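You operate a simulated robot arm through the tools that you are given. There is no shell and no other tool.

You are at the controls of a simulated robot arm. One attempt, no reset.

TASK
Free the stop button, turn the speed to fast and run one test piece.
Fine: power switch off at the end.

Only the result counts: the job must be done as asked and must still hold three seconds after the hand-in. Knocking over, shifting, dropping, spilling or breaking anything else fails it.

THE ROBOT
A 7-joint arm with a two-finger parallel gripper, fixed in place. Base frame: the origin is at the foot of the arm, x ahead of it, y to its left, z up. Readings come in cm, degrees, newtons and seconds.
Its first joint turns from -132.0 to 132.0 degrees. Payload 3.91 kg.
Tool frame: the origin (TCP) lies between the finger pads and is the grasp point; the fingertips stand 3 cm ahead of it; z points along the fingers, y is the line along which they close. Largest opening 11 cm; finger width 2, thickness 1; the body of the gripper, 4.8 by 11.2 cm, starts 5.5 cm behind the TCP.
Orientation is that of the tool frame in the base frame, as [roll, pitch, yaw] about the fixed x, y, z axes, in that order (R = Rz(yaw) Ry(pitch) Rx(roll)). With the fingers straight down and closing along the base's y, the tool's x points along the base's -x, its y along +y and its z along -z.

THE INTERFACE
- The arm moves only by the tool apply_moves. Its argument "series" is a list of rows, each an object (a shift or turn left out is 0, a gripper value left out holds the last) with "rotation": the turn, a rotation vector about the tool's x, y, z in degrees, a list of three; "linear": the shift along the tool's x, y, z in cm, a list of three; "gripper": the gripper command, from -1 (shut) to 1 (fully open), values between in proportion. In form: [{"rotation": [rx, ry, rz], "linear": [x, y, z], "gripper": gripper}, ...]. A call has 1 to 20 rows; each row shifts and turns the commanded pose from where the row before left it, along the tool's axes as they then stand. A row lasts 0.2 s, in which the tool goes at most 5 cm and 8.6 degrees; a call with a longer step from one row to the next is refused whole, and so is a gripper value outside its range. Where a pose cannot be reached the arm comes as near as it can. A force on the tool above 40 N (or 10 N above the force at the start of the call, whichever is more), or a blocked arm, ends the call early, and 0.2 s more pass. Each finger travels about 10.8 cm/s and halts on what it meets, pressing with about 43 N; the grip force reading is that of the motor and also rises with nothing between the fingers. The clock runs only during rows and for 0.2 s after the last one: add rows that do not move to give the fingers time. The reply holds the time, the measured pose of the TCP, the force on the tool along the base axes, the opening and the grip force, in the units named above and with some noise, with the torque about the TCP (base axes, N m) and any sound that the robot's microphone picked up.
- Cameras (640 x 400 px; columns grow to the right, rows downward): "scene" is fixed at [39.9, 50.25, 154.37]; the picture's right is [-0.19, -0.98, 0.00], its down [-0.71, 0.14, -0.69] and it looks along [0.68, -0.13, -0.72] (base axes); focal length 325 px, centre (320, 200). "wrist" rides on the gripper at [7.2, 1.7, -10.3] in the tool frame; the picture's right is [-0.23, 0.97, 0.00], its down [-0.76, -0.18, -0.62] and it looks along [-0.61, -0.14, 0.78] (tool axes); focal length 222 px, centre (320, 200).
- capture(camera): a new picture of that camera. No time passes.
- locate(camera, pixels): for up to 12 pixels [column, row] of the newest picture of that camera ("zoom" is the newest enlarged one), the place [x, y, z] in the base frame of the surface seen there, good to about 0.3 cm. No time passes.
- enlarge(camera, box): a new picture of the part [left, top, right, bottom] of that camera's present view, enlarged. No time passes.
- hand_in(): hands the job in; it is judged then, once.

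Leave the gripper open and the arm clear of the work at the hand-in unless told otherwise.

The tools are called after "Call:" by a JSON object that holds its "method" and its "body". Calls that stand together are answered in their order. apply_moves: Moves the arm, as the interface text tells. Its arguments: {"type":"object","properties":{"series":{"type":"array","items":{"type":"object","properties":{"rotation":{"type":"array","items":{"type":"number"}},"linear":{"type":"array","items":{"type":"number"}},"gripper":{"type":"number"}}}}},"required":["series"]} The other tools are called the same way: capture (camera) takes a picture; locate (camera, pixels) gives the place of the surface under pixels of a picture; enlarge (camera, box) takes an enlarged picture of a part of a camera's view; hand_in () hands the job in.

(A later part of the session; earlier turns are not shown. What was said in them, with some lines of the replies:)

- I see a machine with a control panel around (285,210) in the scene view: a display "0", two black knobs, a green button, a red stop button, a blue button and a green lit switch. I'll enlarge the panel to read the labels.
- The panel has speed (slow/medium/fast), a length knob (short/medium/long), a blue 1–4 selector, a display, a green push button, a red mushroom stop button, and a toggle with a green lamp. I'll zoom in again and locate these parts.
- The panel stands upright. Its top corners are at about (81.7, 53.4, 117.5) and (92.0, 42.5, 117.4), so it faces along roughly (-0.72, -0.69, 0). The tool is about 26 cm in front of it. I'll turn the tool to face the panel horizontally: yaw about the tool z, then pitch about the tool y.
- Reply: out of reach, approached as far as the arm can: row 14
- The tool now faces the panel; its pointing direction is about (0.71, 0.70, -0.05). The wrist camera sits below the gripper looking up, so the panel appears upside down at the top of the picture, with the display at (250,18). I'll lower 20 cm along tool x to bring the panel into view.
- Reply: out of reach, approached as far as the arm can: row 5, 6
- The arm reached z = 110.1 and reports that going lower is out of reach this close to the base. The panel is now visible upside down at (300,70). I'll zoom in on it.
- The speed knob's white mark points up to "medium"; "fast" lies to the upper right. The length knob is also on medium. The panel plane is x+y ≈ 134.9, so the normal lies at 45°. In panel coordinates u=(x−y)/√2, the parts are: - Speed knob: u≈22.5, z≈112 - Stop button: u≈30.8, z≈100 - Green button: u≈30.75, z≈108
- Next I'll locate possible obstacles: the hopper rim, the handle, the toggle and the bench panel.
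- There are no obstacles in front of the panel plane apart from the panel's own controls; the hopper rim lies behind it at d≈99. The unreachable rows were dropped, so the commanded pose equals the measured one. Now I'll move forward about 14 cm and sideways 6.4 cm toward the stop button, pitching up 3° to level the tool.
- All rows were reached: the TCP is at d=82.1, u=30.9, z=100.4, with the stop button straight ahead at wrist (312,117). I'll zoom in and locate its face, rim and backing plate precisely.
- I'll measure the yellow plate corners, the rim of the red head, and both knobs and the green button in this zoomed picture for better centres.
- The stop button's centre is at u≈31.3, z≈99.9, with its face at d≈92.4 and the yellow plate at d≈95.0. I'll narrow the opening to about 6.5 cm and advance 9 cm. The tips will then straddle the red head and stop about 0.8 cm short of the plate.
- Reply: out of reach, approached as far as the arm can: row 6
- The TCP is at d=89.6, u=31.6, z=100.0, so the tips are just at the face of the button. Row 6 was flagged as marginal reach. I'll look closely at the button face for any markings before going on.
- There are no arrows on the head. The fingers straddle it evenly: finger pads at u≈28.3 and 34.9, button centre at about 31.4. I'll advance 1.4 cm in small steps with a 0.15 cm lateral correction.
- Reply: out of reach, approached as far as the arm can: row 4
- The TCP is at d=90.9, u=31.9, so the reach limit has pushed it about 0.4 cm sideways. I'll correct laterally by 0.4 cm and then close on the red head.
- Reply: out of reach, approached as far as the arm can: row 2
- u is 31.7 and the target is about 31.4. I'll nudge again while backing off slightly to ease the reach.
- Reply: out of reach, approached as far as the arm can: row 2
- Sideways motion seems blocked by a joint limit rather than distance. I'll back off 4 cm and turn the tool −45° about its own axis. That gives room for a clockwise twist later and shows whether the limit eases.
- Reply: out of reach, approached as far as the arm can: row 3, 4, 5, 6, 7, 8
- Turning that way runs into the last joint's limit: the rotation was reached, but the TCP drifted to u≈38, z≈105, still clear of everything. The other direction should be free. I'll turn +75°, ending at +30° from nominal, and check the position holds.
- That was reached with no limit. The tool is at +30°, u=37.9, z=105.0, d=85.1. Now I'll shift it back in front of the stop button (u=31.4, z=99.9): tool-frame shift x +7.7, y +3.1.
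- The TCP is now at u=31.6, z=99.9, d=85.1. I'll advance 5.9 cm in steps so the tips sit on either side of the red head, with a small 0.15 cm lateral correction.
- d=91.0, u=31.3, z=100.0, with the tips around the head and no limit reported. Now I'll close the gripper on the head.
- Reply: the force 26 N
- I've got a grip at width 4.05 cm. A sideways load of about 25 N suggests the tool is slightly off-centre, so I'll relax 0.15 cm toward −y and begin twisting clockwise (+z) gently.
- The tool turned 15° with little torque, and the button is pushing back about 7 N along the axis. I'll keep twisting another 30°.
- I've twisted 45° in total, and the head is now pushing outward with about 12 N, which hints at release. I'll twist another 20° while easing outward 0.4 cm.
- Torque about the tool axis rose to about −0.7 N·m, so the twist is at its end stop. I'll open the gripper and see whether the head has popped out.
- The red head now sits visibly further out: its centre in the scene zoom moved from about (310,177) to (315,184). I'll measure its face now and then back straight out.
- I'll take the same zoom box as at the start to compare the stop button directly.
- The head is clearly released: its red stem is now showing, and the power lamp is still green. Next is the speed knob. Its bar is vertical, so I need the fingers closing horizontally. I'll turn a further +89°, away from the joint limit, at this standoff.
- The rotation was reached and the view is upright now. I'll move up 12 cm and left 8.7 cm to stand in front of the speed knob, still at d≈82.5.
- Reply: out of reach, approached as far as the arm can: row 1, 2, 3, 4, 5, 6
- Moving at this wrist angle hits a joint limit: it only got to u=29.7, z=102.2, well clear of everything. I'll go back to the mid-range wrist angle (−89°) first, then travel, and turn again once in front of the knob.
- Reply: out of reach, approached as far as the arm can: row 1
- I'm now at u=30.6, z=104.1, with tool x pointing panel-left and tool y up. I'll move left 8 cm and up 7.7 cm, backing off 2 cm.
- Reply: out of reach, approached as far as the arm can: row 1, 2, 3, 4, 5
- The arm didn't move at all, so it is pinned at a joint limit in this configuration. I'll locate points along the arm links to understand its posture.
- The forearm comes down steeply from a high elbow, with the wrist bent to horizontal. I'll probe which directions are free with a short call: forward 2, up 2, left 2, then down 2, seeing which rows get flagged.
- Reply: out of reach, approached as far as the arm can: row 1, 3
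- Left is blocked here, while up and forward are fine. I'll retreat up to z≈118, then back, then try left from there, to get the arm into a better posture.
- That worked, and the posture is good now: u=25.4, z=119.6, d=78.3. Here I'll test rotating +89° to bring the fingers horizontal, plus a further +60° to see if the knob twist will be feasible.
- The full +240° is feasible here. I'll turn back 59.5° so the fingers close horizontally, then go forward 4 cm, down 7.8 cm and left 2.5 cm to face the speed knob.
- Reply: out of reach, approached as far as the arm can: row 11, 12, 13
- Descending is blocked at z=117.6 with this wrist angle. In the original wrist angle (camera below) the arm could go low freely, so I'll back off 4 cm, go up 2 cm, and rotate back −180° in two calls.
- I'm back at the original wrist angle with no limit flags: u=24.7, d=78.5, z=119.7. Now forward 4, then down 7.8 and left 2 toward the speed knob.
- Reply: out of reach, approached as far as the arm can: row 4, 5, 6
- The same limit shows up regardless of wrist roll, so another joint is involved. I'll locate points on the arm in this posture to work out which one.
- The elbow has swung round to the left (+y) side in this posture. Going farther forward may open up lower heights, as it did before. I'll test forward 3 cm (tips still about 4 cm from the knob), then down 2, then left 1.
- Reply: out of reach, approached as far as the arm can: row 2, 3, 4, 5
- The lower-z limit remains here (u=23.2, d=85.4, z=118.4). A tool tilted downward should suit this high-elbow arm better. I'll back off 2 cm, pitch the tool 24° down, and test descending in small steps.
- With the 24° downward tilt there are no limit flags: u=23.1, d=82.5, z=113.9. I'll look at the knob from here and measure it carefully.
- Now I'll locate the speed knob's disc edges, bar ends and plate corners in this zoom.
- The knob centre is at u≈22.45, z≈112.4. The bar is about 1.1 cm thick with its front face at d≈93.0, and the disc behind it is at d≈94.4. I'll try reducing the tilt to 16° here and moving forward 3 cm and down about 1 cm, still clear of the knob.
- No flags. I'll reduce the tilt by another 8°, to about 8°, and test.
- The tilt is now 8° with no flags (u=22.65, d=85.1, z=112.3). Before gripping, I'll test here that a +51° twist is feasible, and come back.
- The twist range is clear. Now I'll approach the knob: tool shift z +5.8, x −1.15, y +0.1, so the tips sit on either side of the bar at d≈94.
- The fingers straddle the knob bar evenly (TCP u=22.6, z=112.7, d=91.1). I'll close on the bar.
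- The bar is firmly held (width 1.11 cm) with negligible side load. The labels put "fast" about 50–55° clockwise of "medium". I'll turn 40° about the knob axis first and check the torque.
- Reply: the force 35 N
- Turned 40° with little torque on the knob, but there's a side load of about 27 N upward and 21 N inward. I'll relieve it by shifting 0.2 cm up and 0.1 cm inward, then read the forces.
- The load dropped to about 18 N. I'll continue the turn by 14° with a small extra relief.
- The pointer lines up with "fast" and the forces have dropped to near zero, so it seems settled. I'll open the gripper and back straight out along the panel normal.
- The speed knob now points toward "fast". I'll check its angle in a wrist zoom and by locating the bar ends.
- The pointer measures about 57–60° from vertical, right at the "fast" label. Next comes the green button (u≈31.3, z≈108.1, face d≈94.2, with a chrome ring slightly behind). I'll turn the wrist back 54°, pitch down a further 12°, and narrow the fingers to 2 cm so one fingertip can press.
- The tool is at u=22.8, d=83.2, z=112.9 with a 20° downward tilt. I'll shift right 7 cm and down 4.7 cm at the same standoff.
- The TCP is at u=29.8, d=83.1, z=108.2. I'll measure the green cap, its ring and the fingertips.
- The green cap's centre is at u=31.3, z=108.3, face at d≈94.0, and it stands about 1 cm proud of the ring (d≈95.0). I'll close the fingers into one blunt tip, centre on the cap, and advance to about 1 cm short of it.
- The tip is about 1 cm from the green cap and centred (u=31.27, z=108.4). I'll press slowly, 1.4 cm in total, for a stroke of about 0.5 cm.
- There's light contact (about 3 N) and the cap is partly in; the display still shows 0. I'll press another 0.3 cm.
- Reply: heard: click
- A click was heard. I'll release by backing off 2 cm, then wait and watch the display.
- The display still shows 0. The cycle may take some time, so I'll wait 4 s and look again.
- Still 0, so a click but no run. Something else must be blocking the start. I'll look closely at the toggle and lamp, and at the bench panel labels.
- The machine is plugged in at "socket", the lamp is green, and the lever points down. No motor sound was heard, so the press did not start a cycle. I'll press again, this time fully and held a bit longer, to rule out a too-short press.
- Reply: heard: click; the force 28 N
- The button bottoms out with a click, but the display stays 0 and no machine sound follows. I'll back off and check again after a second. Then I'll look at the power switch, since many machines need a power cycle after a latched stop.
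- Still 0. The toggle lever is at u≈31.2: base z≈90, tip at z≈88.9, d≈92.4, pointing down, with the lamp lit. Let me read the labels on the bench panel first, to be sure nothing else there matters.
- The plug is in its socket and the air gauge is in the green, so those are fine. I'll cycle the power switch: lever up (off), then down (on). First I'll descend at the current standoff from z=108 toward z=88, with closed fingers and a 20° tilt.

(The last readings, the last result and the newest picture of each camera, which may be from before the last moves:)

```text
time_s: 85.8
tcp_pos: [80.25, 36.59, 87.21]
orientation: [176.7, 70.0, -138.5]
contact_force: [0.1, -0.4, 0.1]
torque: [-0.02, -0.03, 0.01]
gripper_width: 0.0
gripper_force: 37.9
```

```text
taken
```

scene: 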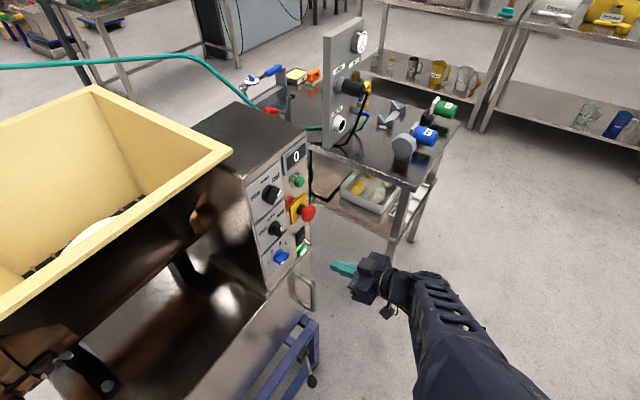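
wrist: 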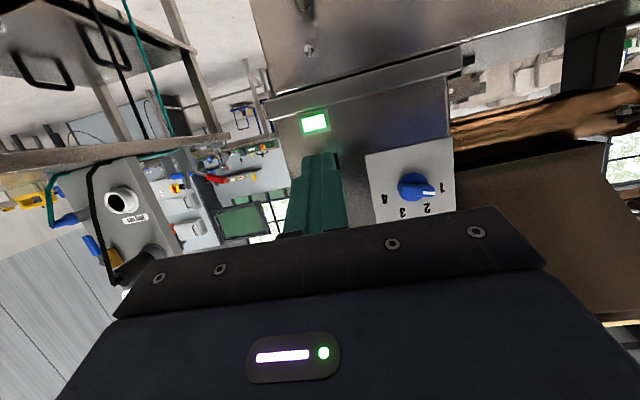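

The tool reached z=87.2, u=30.9, d=82.6. The lamp is visible at wrist (315,122) with a ledge below it; the toggle is hidden behind the fingers. I'll locate the ledge and lamp depth, and re-measure the toggle from the scene camera.

Call:
{"method": "locate", "body": {"camera": "wrist", "pixels": [[315, 122], [360, 90], [330, 98], [310, 49], [355, 140], [336, 158], [410, 185], [295, 105], [380, 72]]}}

Call:
{"method": "enlarge", "body": {"camera": "scene", "box": [280, 215, 360, 275]}}

```text
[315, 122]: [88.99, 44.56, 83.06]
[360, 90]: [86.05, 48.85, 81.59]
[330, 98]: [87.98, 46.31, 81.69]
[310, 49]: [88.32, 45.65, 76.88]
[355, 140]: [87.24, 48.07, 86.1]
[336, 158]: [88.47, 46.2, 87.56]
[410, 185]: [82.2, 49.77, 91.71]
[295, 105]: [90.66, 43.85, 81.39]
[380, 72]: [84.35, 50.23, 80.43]
```

```text
6.67 times, centred on (320, 245) of scene
```

zoom: 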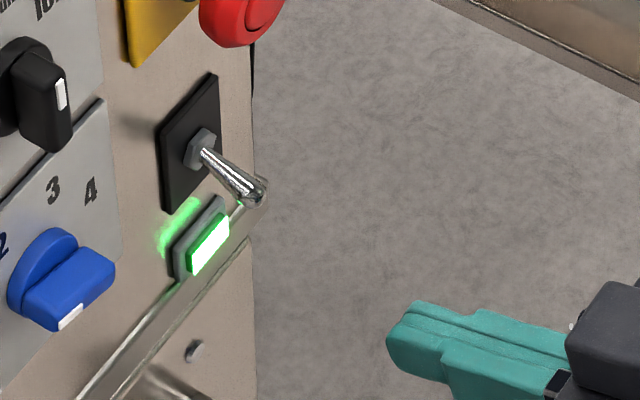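

The toggle's nut is at z≈90.3, its tip at about u=31, d≈92.7, z≈88.8; the lamp is at z≈83–84. I'll advance the closed fingertips underneath the lever (tip at d≈93.4, z≈87), staying above the lamp.

Call:
{"method": "apply_moves", "body": {"series": [{"linear": [0.376, 0, 0.137]}, {"linear": [-0.65, 0, 1.786]}, {"linear": [-0.65, 0, 1.786]}, {"linear": [-0.65, 0, 1.786]}, {"linear": [-0.325, 0, 0.893]}, {"linear": [-0.325, 0, 0.893]}, {}]}}

Call:
{"method": "enlarge", "body": {"camera": "scene", "box": [270, 205, 350, 275]}}

Call:
{"method": "capture", "body": {"camera": "wrist"}}

```text
time_s: 87.4
tcp_pos: [85.73, 41.86, 86.93]
orientation: [176.7, 70.2, -138.4]
contact_force: [0.5, 0.2, 0.6]
torque: [0.0, 0.01, -0.06]
gripper_width: 0.0
gripper_force: 37.9
```

```text
5.71 times, centred on (310, 240) of scene
```

zoom: 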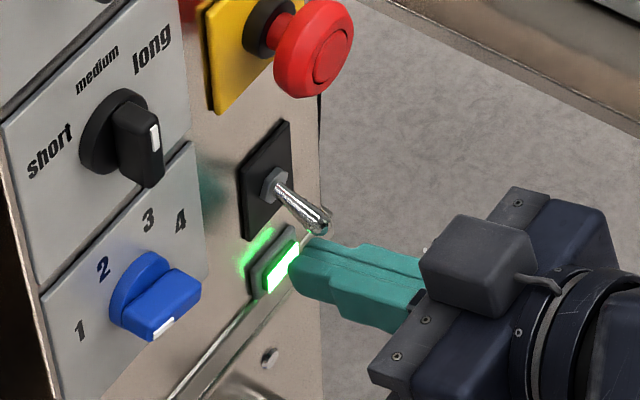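

```text
taken
```

wrist: 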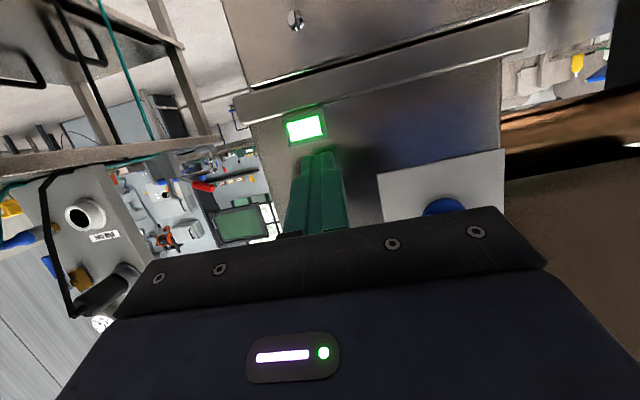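

The fingertips are under the lever with no contact. Now I'll lift in small steps to push the lever up.

Call:
{"method": "apply_moves", "body": {"series": [{"linear": [-0.47, 0, -0.171]}, {"linear": [-0.47, 0, -0.171]}, {"linear": [-0.376, 0, -0.137]}, {"linear": [-0.376, 0, -0.137]}, {"linear": [-0.376, 0, -0.137]}, {}]}}

Call:
{"method": "enlarge", "body": {"camera": "scene", "box": [270, 205, 350, 275]}}

```text
time_s: 88.8
tcp_pos: [85.67, 42.07, 89.19]
orientation: [176.7, 70.2, -138.5]
contact_force: [0.0, -0.3, -0.1]
torque: [0.01, -0.01, -0.03]
gripper_width: 0.01
gripper_force: 38.0
```

```text
5.71 times, centred on (310, 240) of scene
```

zoom: 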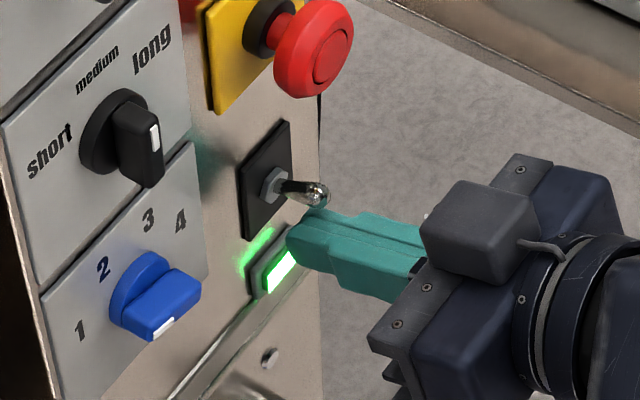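

The lever is rising (now about level) and the lamp is still green. I'll keep lifting.

Call:
{"method": "apply_moves", "body": {"series": [{"linear": [-0.376, 0, -0.137]}, {"linear": [-0.376, 0, -0.137]}, {"linear": [-0.376, 0, -0.137]}, {}]}}

Call:
{"method": "enlarge", "body": {"camera": "scene", "box": [270, 205, 350, 275]}}

```text
time_s: 89.8
tcp_pos: [85.58, 42.03, 89.87]
orientation: [176.7, 69.6, -138.6]
contact_force: [-5.4, -2.3, -7.1]
torque: [-0.14, 0.14, -0.02]
gripper_width: 0.0
gripper_force: 37.2
stopped in row 4: the force on the tool passed its limit at 41 N (the readings are from after the stop); the commanded pose is now the measured one
```

```text
5.71 times, centred on (310, 240) of scene
```

zoom: 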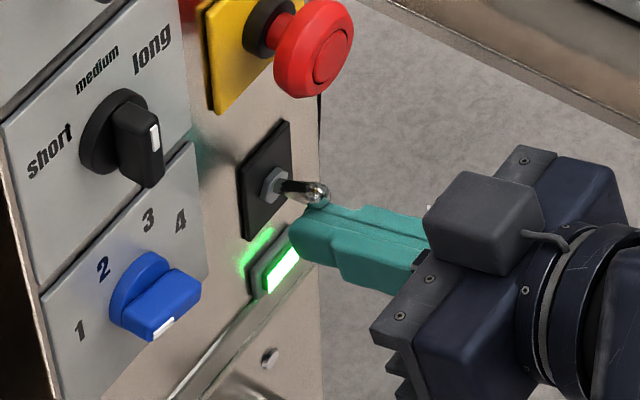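

The lever is now pointing up by about 20° (it was down 19°) and hit its stop at 41 N. The lamp still looks green. I'll ease down and back off a little, then check the lamp, lever and display.

Call:
{"method": "apply_moves", "body": {"series": [{"linear": [0.47, 0, 0.171]}, {"linear": [0.47, 0, 0.171]}, {"linear": [0.684, 0, -1.88]}, {"linear": [0.684, 0, -1.88]}, {}]}}

Call:
{"method": "enlarge", "body": {"camera": "scene", "box": [240, 130, 370, 270]}}

Call:
{"method": "enlarge", "body": {"camera": "scene", "box": [270, 205, 350, 275]}}

```text
time_s: 91.0
tcp_pos: [82.58, 39.19, 88.97]
orientation: [176.7, 69.7, -138.6]
contact_force: [-0.4, -0.3, -0.3]
torque: [0.02, -0.02, 0.04]
gripper_width: 0.04
gripper_force: 37.5
```

```text
2.86 times, centred on (305, 200) of scene
```

zoom: 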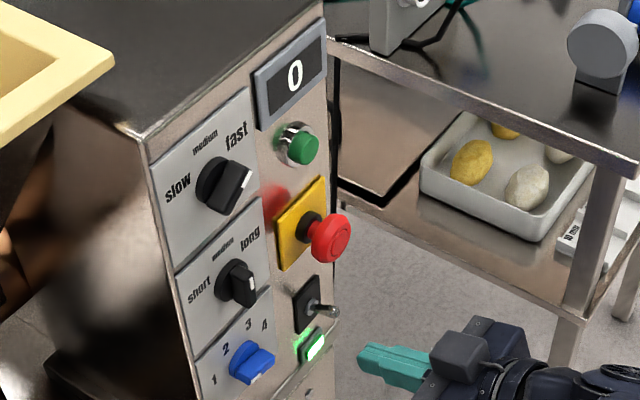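

```text
5.71 times, centred on (310, 240) of scene
```

zoom: 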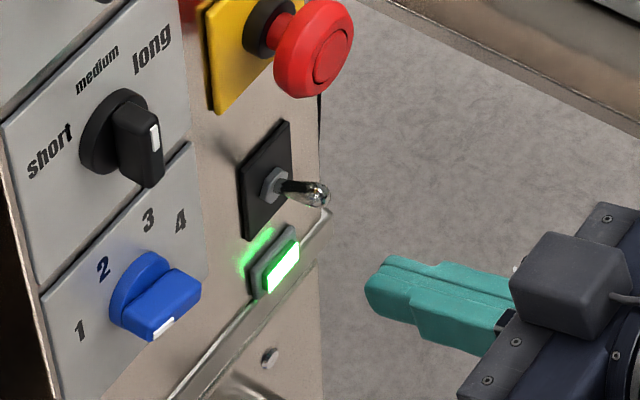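

The lever stays up while the lamp and display remain lit. So the lamp probably just shows mains present, and the switch was actually off (down) before, which would explain why start did nothing. I'll go back up to the green button and press it again.

Call:
{"method": "apply_moves", "body": {"series": [{"linear": [0.58, 0, -1.6]}, {"linear": [0.58, 0, -1.6]}, {"linear": [-2.82, -0.1, -1.026]}, {"linear": [-2.82, -0.1, -1.026]}, {"linear": [-2.82, -0.1, -1.026]}, {"linear": [-2.82, -0.1, -1.026]}, {"linear": [-2.82, -0.1, -1.026]}, {"linear": [-2.82, -0.1, -1.026]}, {"linear": [-1.32, 0, -0.48]}, {}]}}

Call:
{"method": "enlarge", "body": {"camera": "scene", "box": [240, 130, 370, 270]}}

```text
time_s: 93.2
tcp_pos: [81.1, 36.09, 108.51]
orientation: [176.7, 69.6, -138.5]
contact_force: [-0.3, 0.5, 0.0]
torque: [0.0, -0.03, 0.01]
gripper_width: 0.01
gripper_force: 37.4
```

```text
2.86 times, centred on (305, 200) of scene
```

zoom: 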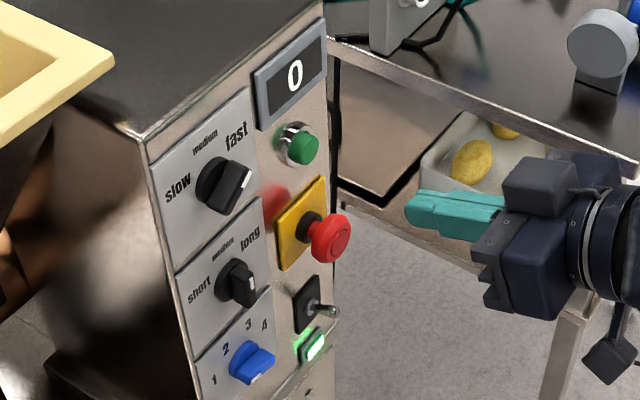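

The TCP is at u=31.8, d=82.9, z=108.5. I'll correct 0.5 cm left and advance 7 cm to just short of the cap.

Call:
{"method": "apply_moves", "body": {"series": [{"linear": [-0.6, 0.25, 1.87]}, {"linear": [-0.66, 0.25, 1.87]}, {"linear": [-0.7, 0, 1.87]}, {"linear": [-0.35, 0, 0.94]}, {}]}}

Call:
{"method": "enlarge", "body": {"camera": "scene", "box": [250, 130, 370, 240]}}

```text
time_s: 94.4
tcp_pos: [85.73, 41.32, 108.36]
orientation: [176.7, 69.7, -138.6]
contact_force: [0.3, 0.4, 0.3]
torque: [-0.01, 0.04, 0.0]
gripper_width: 0.02
gripper_force: 37.7
```

```text
3.64 times, centred on (310, 185) of scene
```

zoom: 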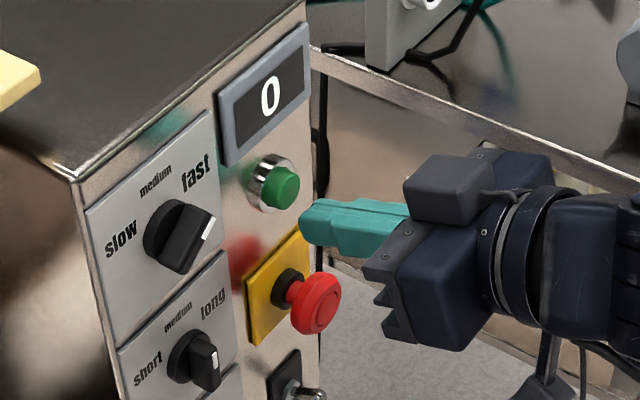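

Aligned (u=31.4, z=108.4). I'll press once, 1.65 cm in total, and retract within the same call.

Call:
{"method": "apply_moves", "body": {"series": [{"linear": [-0.175, 0, 0.469]}, {"linear": [-0.175, 0, 0.469]}, {"linear": [-0.105, 0, 0.281]}, {"linear": [-0.07, 0, 0.187]}, {"linear": [-0.053, 0, 0.141]}, {}, {"linear": [0.35, 0, -0.937]}, {"linear": [0.35, 0, -0.937]}, {}]}}

Call:
{"method": "enlarge", "body": {"camera": "scene", "box": [240, 130, 370, 270]}}

```text
time_s: 96.4
tcp_pos: [85.33, 41.09, 108.4]
orientation: [176.8, 69.7, -138.6]
contact_force: [0.1, 0.1, 0.4]
torque: [0.02, 0.02, -0.01]
gripper_width: 0.0
gripper_force: 37.7
heard: click
```

```text
2.86 times, centred on (305, 200) of scene
```

zoom: 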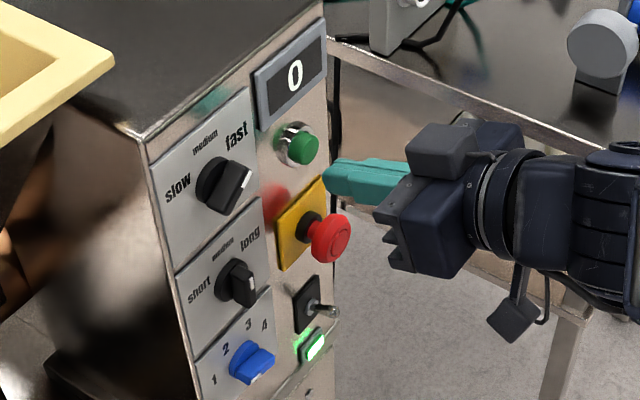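

There was a click; the display still reads 0 at this moment. I'll wait a few seconds for a cycle to finish.

Call:
{"method": "apply_moves", "body": {"series": [{}, {}, {}, {}, {}, {}, {}, {}, {}, {}, {}, {}, {}, {}, {}]}}

Call:
{"method": "enlarge", "body": {"camera": "scene", "box": [240, 130, 370, 270]}}

Call:
{"method": "enlarge", "body": {"camera": "scene", "box": [280, 215, 330, 265]}}

```text
time_s: 99.6
tcp_pos: [85.27, 41.09, 108.43]
orientation: [176.7, 69.7, -138.5]
contact_force: [0.9, 0.4, 0.4]
torque: [0.0, 0.0, 0.03]
gripper_width: 0.0
gripper_force: 37.9
```

```text
2.86 times, centred on (305, 200) of scene
```

zoom: 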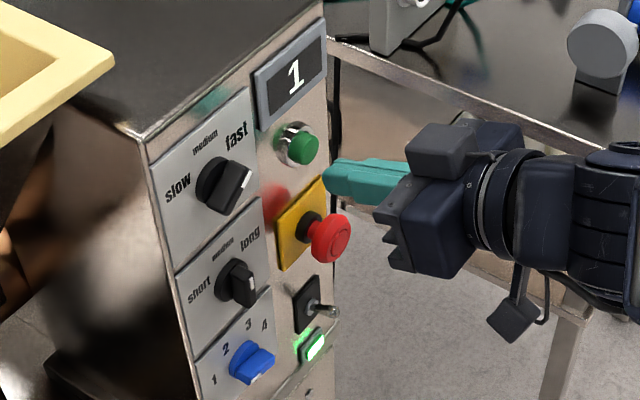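

```text
8.00 times, centred on (305, 240) of scene
```

zoom: 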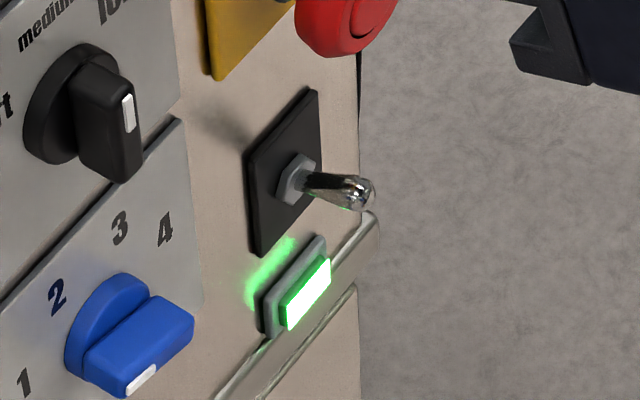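

The display now shows "1": the test piece ran, and it ran with the lever up, so up is "on" and the switch was off at the start. Turning it off again is explicitly fine and restores the original state, so I'll flip the lever back down. First I'll back away from the button and descend to just above lever height.

Call:
{"method": "apply_moves", "body": {"series": [{"linear": [0.768, 0, -2.06]}, {"linear": [0.768, 0, -2.06]}, {"linear": [0.768, 0, -2.06]}, {"linear": [2.55, 0, 0.949]}, {"linear": [2.55, 0, 0.949]}, {"linear": [2.55, 0, 0.949]}, {"linear": [2.55, 0, 0.949]}, {"linear": [2.55, 0, 0.949]}, {}]}}

Call:
{"method": "enlarge", "body": {"camera": "scene", "box": [240, 130, 370, 270]}}

Call:
{"method": "enlarge", "body": {"camera": "scene", "box": [270, 205, 350, 275]}}

Call:
{"method": "locate", "body": {"camera": "zoom", "pixels": [[275, 187], [300, 190], [320, 195], [312, 190], [290, 135], [265, 235]]}}

```text
time_s: 101.6
tcp_pos: [80.43, 36.82, 94.56]
orientation: [176.8, 69.6, -138.5]
contact_force: [-0.3, -0.4, 0.8]
torque: [0.01, 0.03, 0.02]
gripper_width: 0.01
gripper_force: 37.6
```

```text
2.86 times, centred on (305, 200) of scene
```

zoom: 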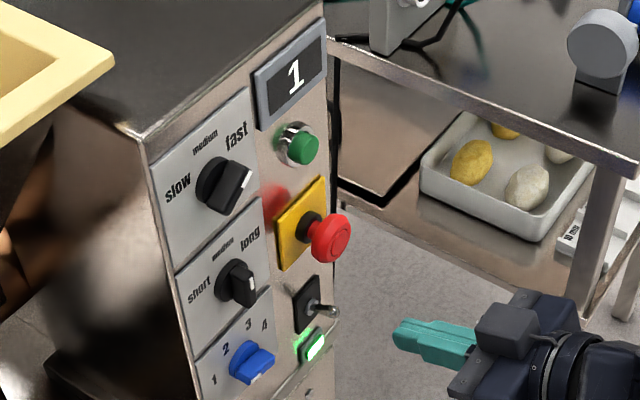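

```text
5.71 times, centred on (310, 240) of scene
```

zoom: 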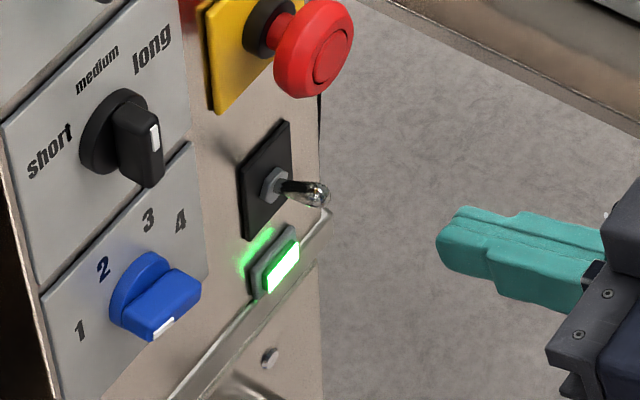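

```text
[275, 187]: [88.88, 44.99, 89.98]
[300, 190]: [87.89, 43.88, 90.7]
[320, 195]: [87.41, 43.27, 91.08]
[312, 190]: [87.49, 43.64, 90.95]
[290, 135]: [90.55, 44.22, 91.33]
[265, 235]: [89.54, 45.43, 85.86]
```

The lever's tip is at u≈31.2, d≈92.4, z≈91.1, with its base at z≈90. I'll advance the fingertips above it (tip underside at z≈92.6, d≈93), passing well below the stop button.

Call:
{"method": "apply_moves", "body": {"series": [{"linear": [-0.663, -0.05, 1.78]}, {"linear": [-0.663, -0.05, 1.78]}, {"linear": [-0.663, -0.05, 1.78]}, {"linear": [-0.332, -0.03, 0.89]}, {"linear": [-0.332, -0.02, 0.89]}, {}]}}

Call:
{"method": "enlarge", "body": {"camera": "scene", "box": [270, 195, 350, 275]}}

```text
time_s: 103.0
tcp_pos: [86.04, 41.87, 94.73]
orientation: [176.7, 69.6, -138.5]
contact_force: [-0.3, 0.5, -0.2]
torque: [-0.03, -0.01, 0.03]
gripper_width: 0.0
gripper_force: 37.4
```

```text
5.00 times, centred on (310, 235) of scene
```

zoom: 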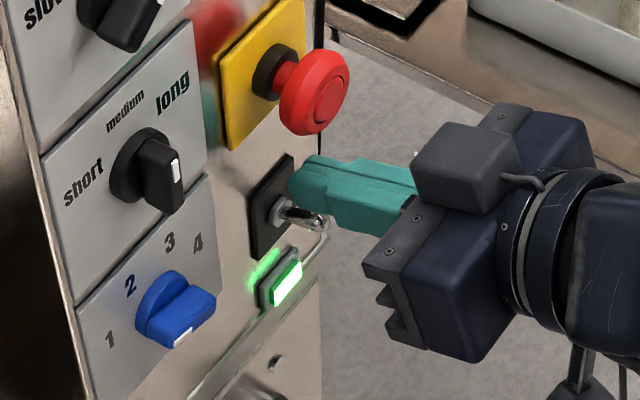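

The fingers are above the lever and clear of the red head. Now I'll push down in small steps.

Call:
{"method": "apply_moves", "body": {"series": [{"linear": [0.375, 0, 0.14]}, {"linear": [0.375, 0, 0.14]}, {"linear": [0.375, 0, 0.14]}, {"linear": [0.375, 0, 0.14]}, {"linear": [0.375, 0, 0.14]}, {}]}}

Call:
{"method": "enlarge", "body": {"camera": "scene", "box": [270, 195, 350, 275]}}

```text
time_s: 104.4
tcp_pos: [86.03, 41.99, 92.68]
orientation: [176.7, 69.8, -138.5]
contact_force: [-0.1, 1.2, 1.2]
torque: [0.05, -0.03, -0.02]
gripper_width: 0.0
gripper_force: 37.8
```

```text
5.00 times, centred on (310, 235) of scene
```

zoom: 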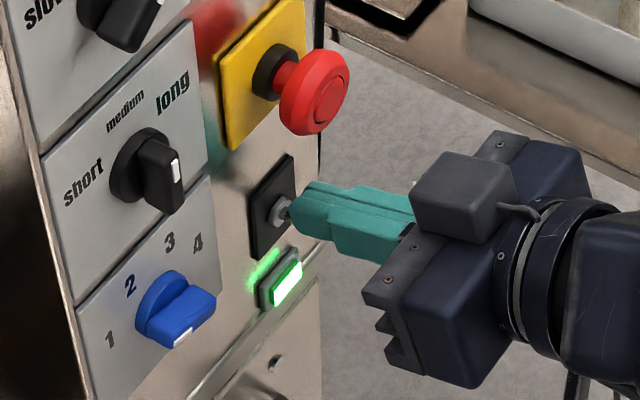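

Contact is just starting (about 1–2 N). I'll keep pushing down in 0.3 cm steps.

Call:
{"method": "apply_moves", "body": {"series": [{"linear": [0.281, 0, 0.105]}, {"linear": [0.281, 0, 0.105]}, {"linear": [0.281, 0, 0.105]}, {}]}}

Call:
{"method": "enlarge", "body": {"camera": "scene", "box": [270, 195, 350, 275]}}

```text
time_s: 105.4
tcp_pos: [85.97, 41.88, 91.79]
orientation: [176.8, 69.6, -138.4]
contact_force: [-0.3, 0.3, 0.0]
torque: [0.0, -0.03, 0.0]
gripper_width: 0.01
gripper_force: 37.8
```

```text
5.00 times, centred on (310, 235) of scene
```

zoom: 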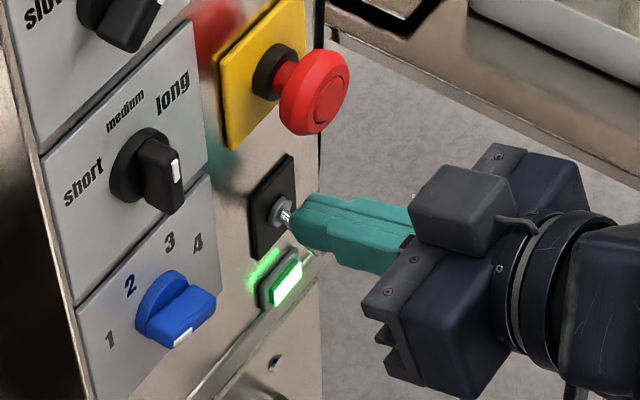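

The force dropped to zero, so the lever has likely snapped down. I'll back straight out and check.

Call:
{"method": "apply_moves", "body": {"series": [{"linear": [0.7, 0, -1.87]}, {"linear": [0.7, 0, -1.87]}, {"linear": [0.7, 0, -1.87]}, {}]}}

Call:
{"method": "enlarge", "body": {"camera": "scene", "box": [270, 195, 350, 275]}}

Call:
{"method": "enlarge", "body": {"camera": "scene", "box": [240, 130, 370, 270]}}

```text
time_s: 106.4
tcp_pos: [81.79, 37.72, 91.85]
orientation: [176.7, 69.6, -138.5]
contact_force: [-0.3, 0.2, -0.3]
torque: [0.0, 0.0, -0.01]
gripper_width: 0.01
gripper_force: 37.4
```

```text
5.00 times, centred on (310, 235) of scene
```

zoom: 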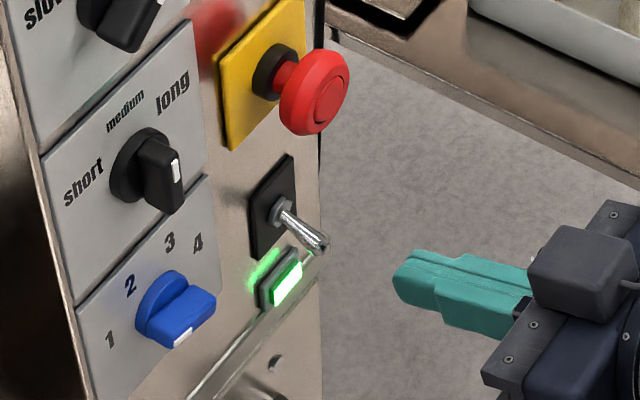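

```text
2.86 times, centred on (305, 200) of scene
```

zoom: 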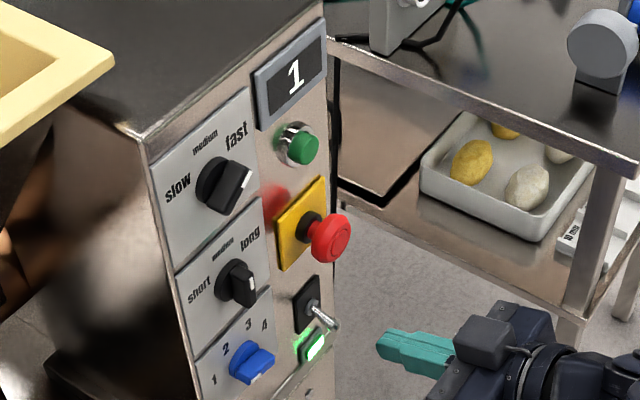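

The lever is down again (about −20°, as at the start). The display holds "1", the stop button is out and speed is on fast. I'll retreat from the panel, open the gripper and move up and away.

Call:
{"method": "apply_moves", "body": {"series": [{"linear": [0.7, 0, -1.87]}, {"linear": [0, 0, 0], "gripper": 1}, {"linear": [-2.8, 0, -1.05]}, {"linear": [-2.8, 0, -1.05]}, {"linear": [-2.8, 0, -1.05]}, {"linear": [-2.8, 0, -1.05]}, {"linear": [-2.8, 0, -1.05]}, {"linear": [-2.8, 0, -1.05]}, {"linear": [-2.8, 0, -1.05]}, {"linear": [0.7, 0, -1.87]}, {"linear": [0.7, 0, -1.87]}, {"linear": [0.7, 0, -1.87]}, {"linear": [0.7, 0, -1.87]}, {}]}}

Call:
{"method": "capture", "body": {"camera": "scene"}}

Call:
{"method": "enlarge", "body": {"camera": "scene", "box": [240, 130, 340, 270]}}

Call:
{"method": "capture", "body": {"camera": "wrist"}}

```text
time_s: 109.4
tcp_pos: [74.86, 30.33, 112.59]
orientation: [176.8, 69.8, -138.5]
contact_force: [-0.3, -0.1, 0.1]
torque: [0.02, -0.01, 0.01]
gripper_width: 11.0
gripper_force: 0.1
```

```text
taken
```

scene: 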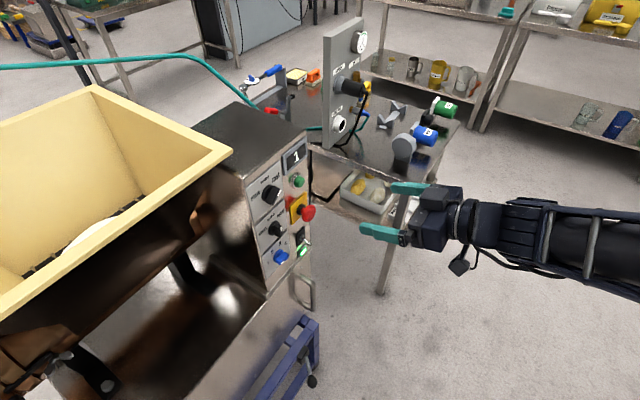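

```text
2.86 times, centred on (290, 200) of scene
```

zoom: 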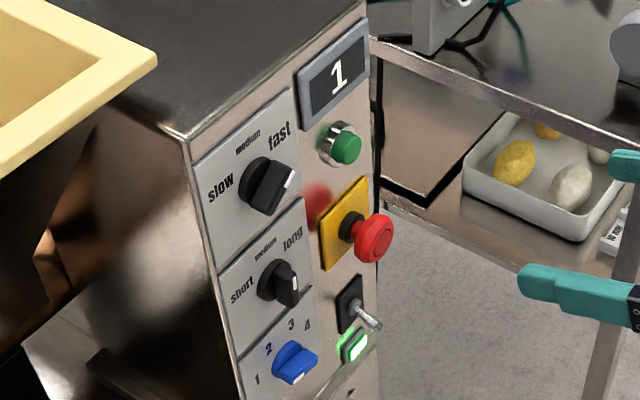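

```text
taken
```

wrist: 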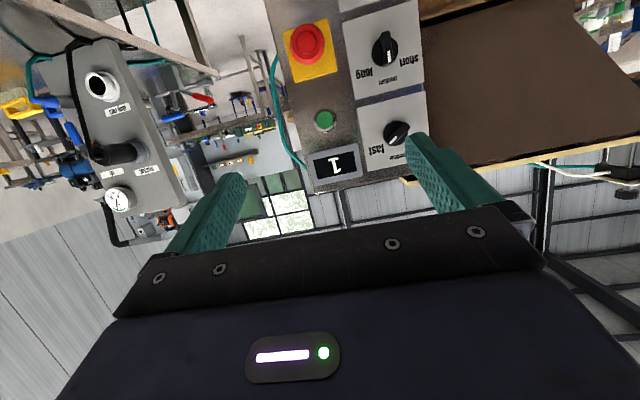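

The display shows 1, the stop button is out, the switch is down, and the other knobs look unchanged. One last check of the speed knob pointer in a wrist zoom.

Call:
{"method": "enlarge", "body": {"camera": "wrist", "box": [280, 0, 440, 190]}}

Call:
{"method": "enlarge", "body": {"camera": "scene", "box": [245, 160, 305, 215]}}

```text
2.11 times, centred on (360, 95) of wrist
```

zoom: 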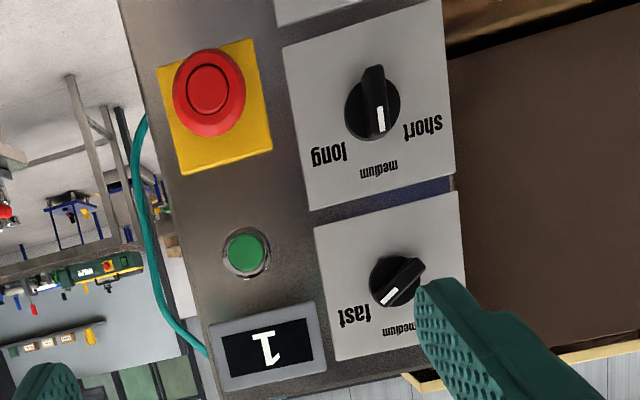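

```text
7.27 times, centred on (275, 188) of scene
```

zoom: 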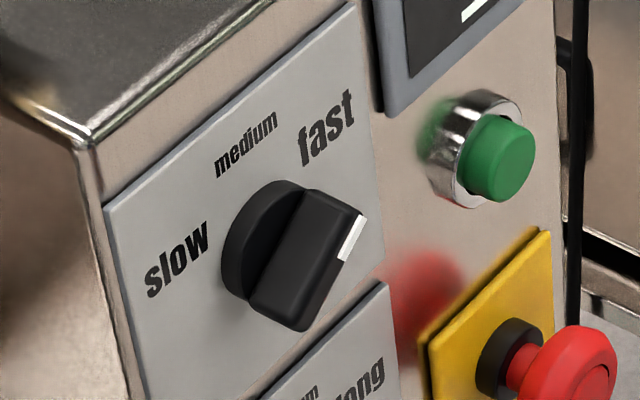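

The speed pointer is on "fast", the stop button is released and the counter reads 1. The power switch is off (down), the gripper is open and the arm is clear. I'm handing in.

Call:
{"method": "hand_in", "body": {}}

```text
The job is handed in.
```

The job is handed in: the stop button is free, the speed is on fast and one test piece has run.

- **Stop button:** a clockwise twist released it, and the red stem now shows.
- **Speed:** I turned the knob from medium to fast. The pointer sits at the fast label, about 57–60° from straight up.
- **Test piece:** the counter reads 1. My first two presses of the green button did nothing because the power switch was off at the start. After I flipped it up, one press ran the piece.
- **Power switch:** I set it back to off, as you allowed, and the counter still showed 1 afterwards.

The other knobs look unchanged, the gripper is open and the arm is clear of the machine.
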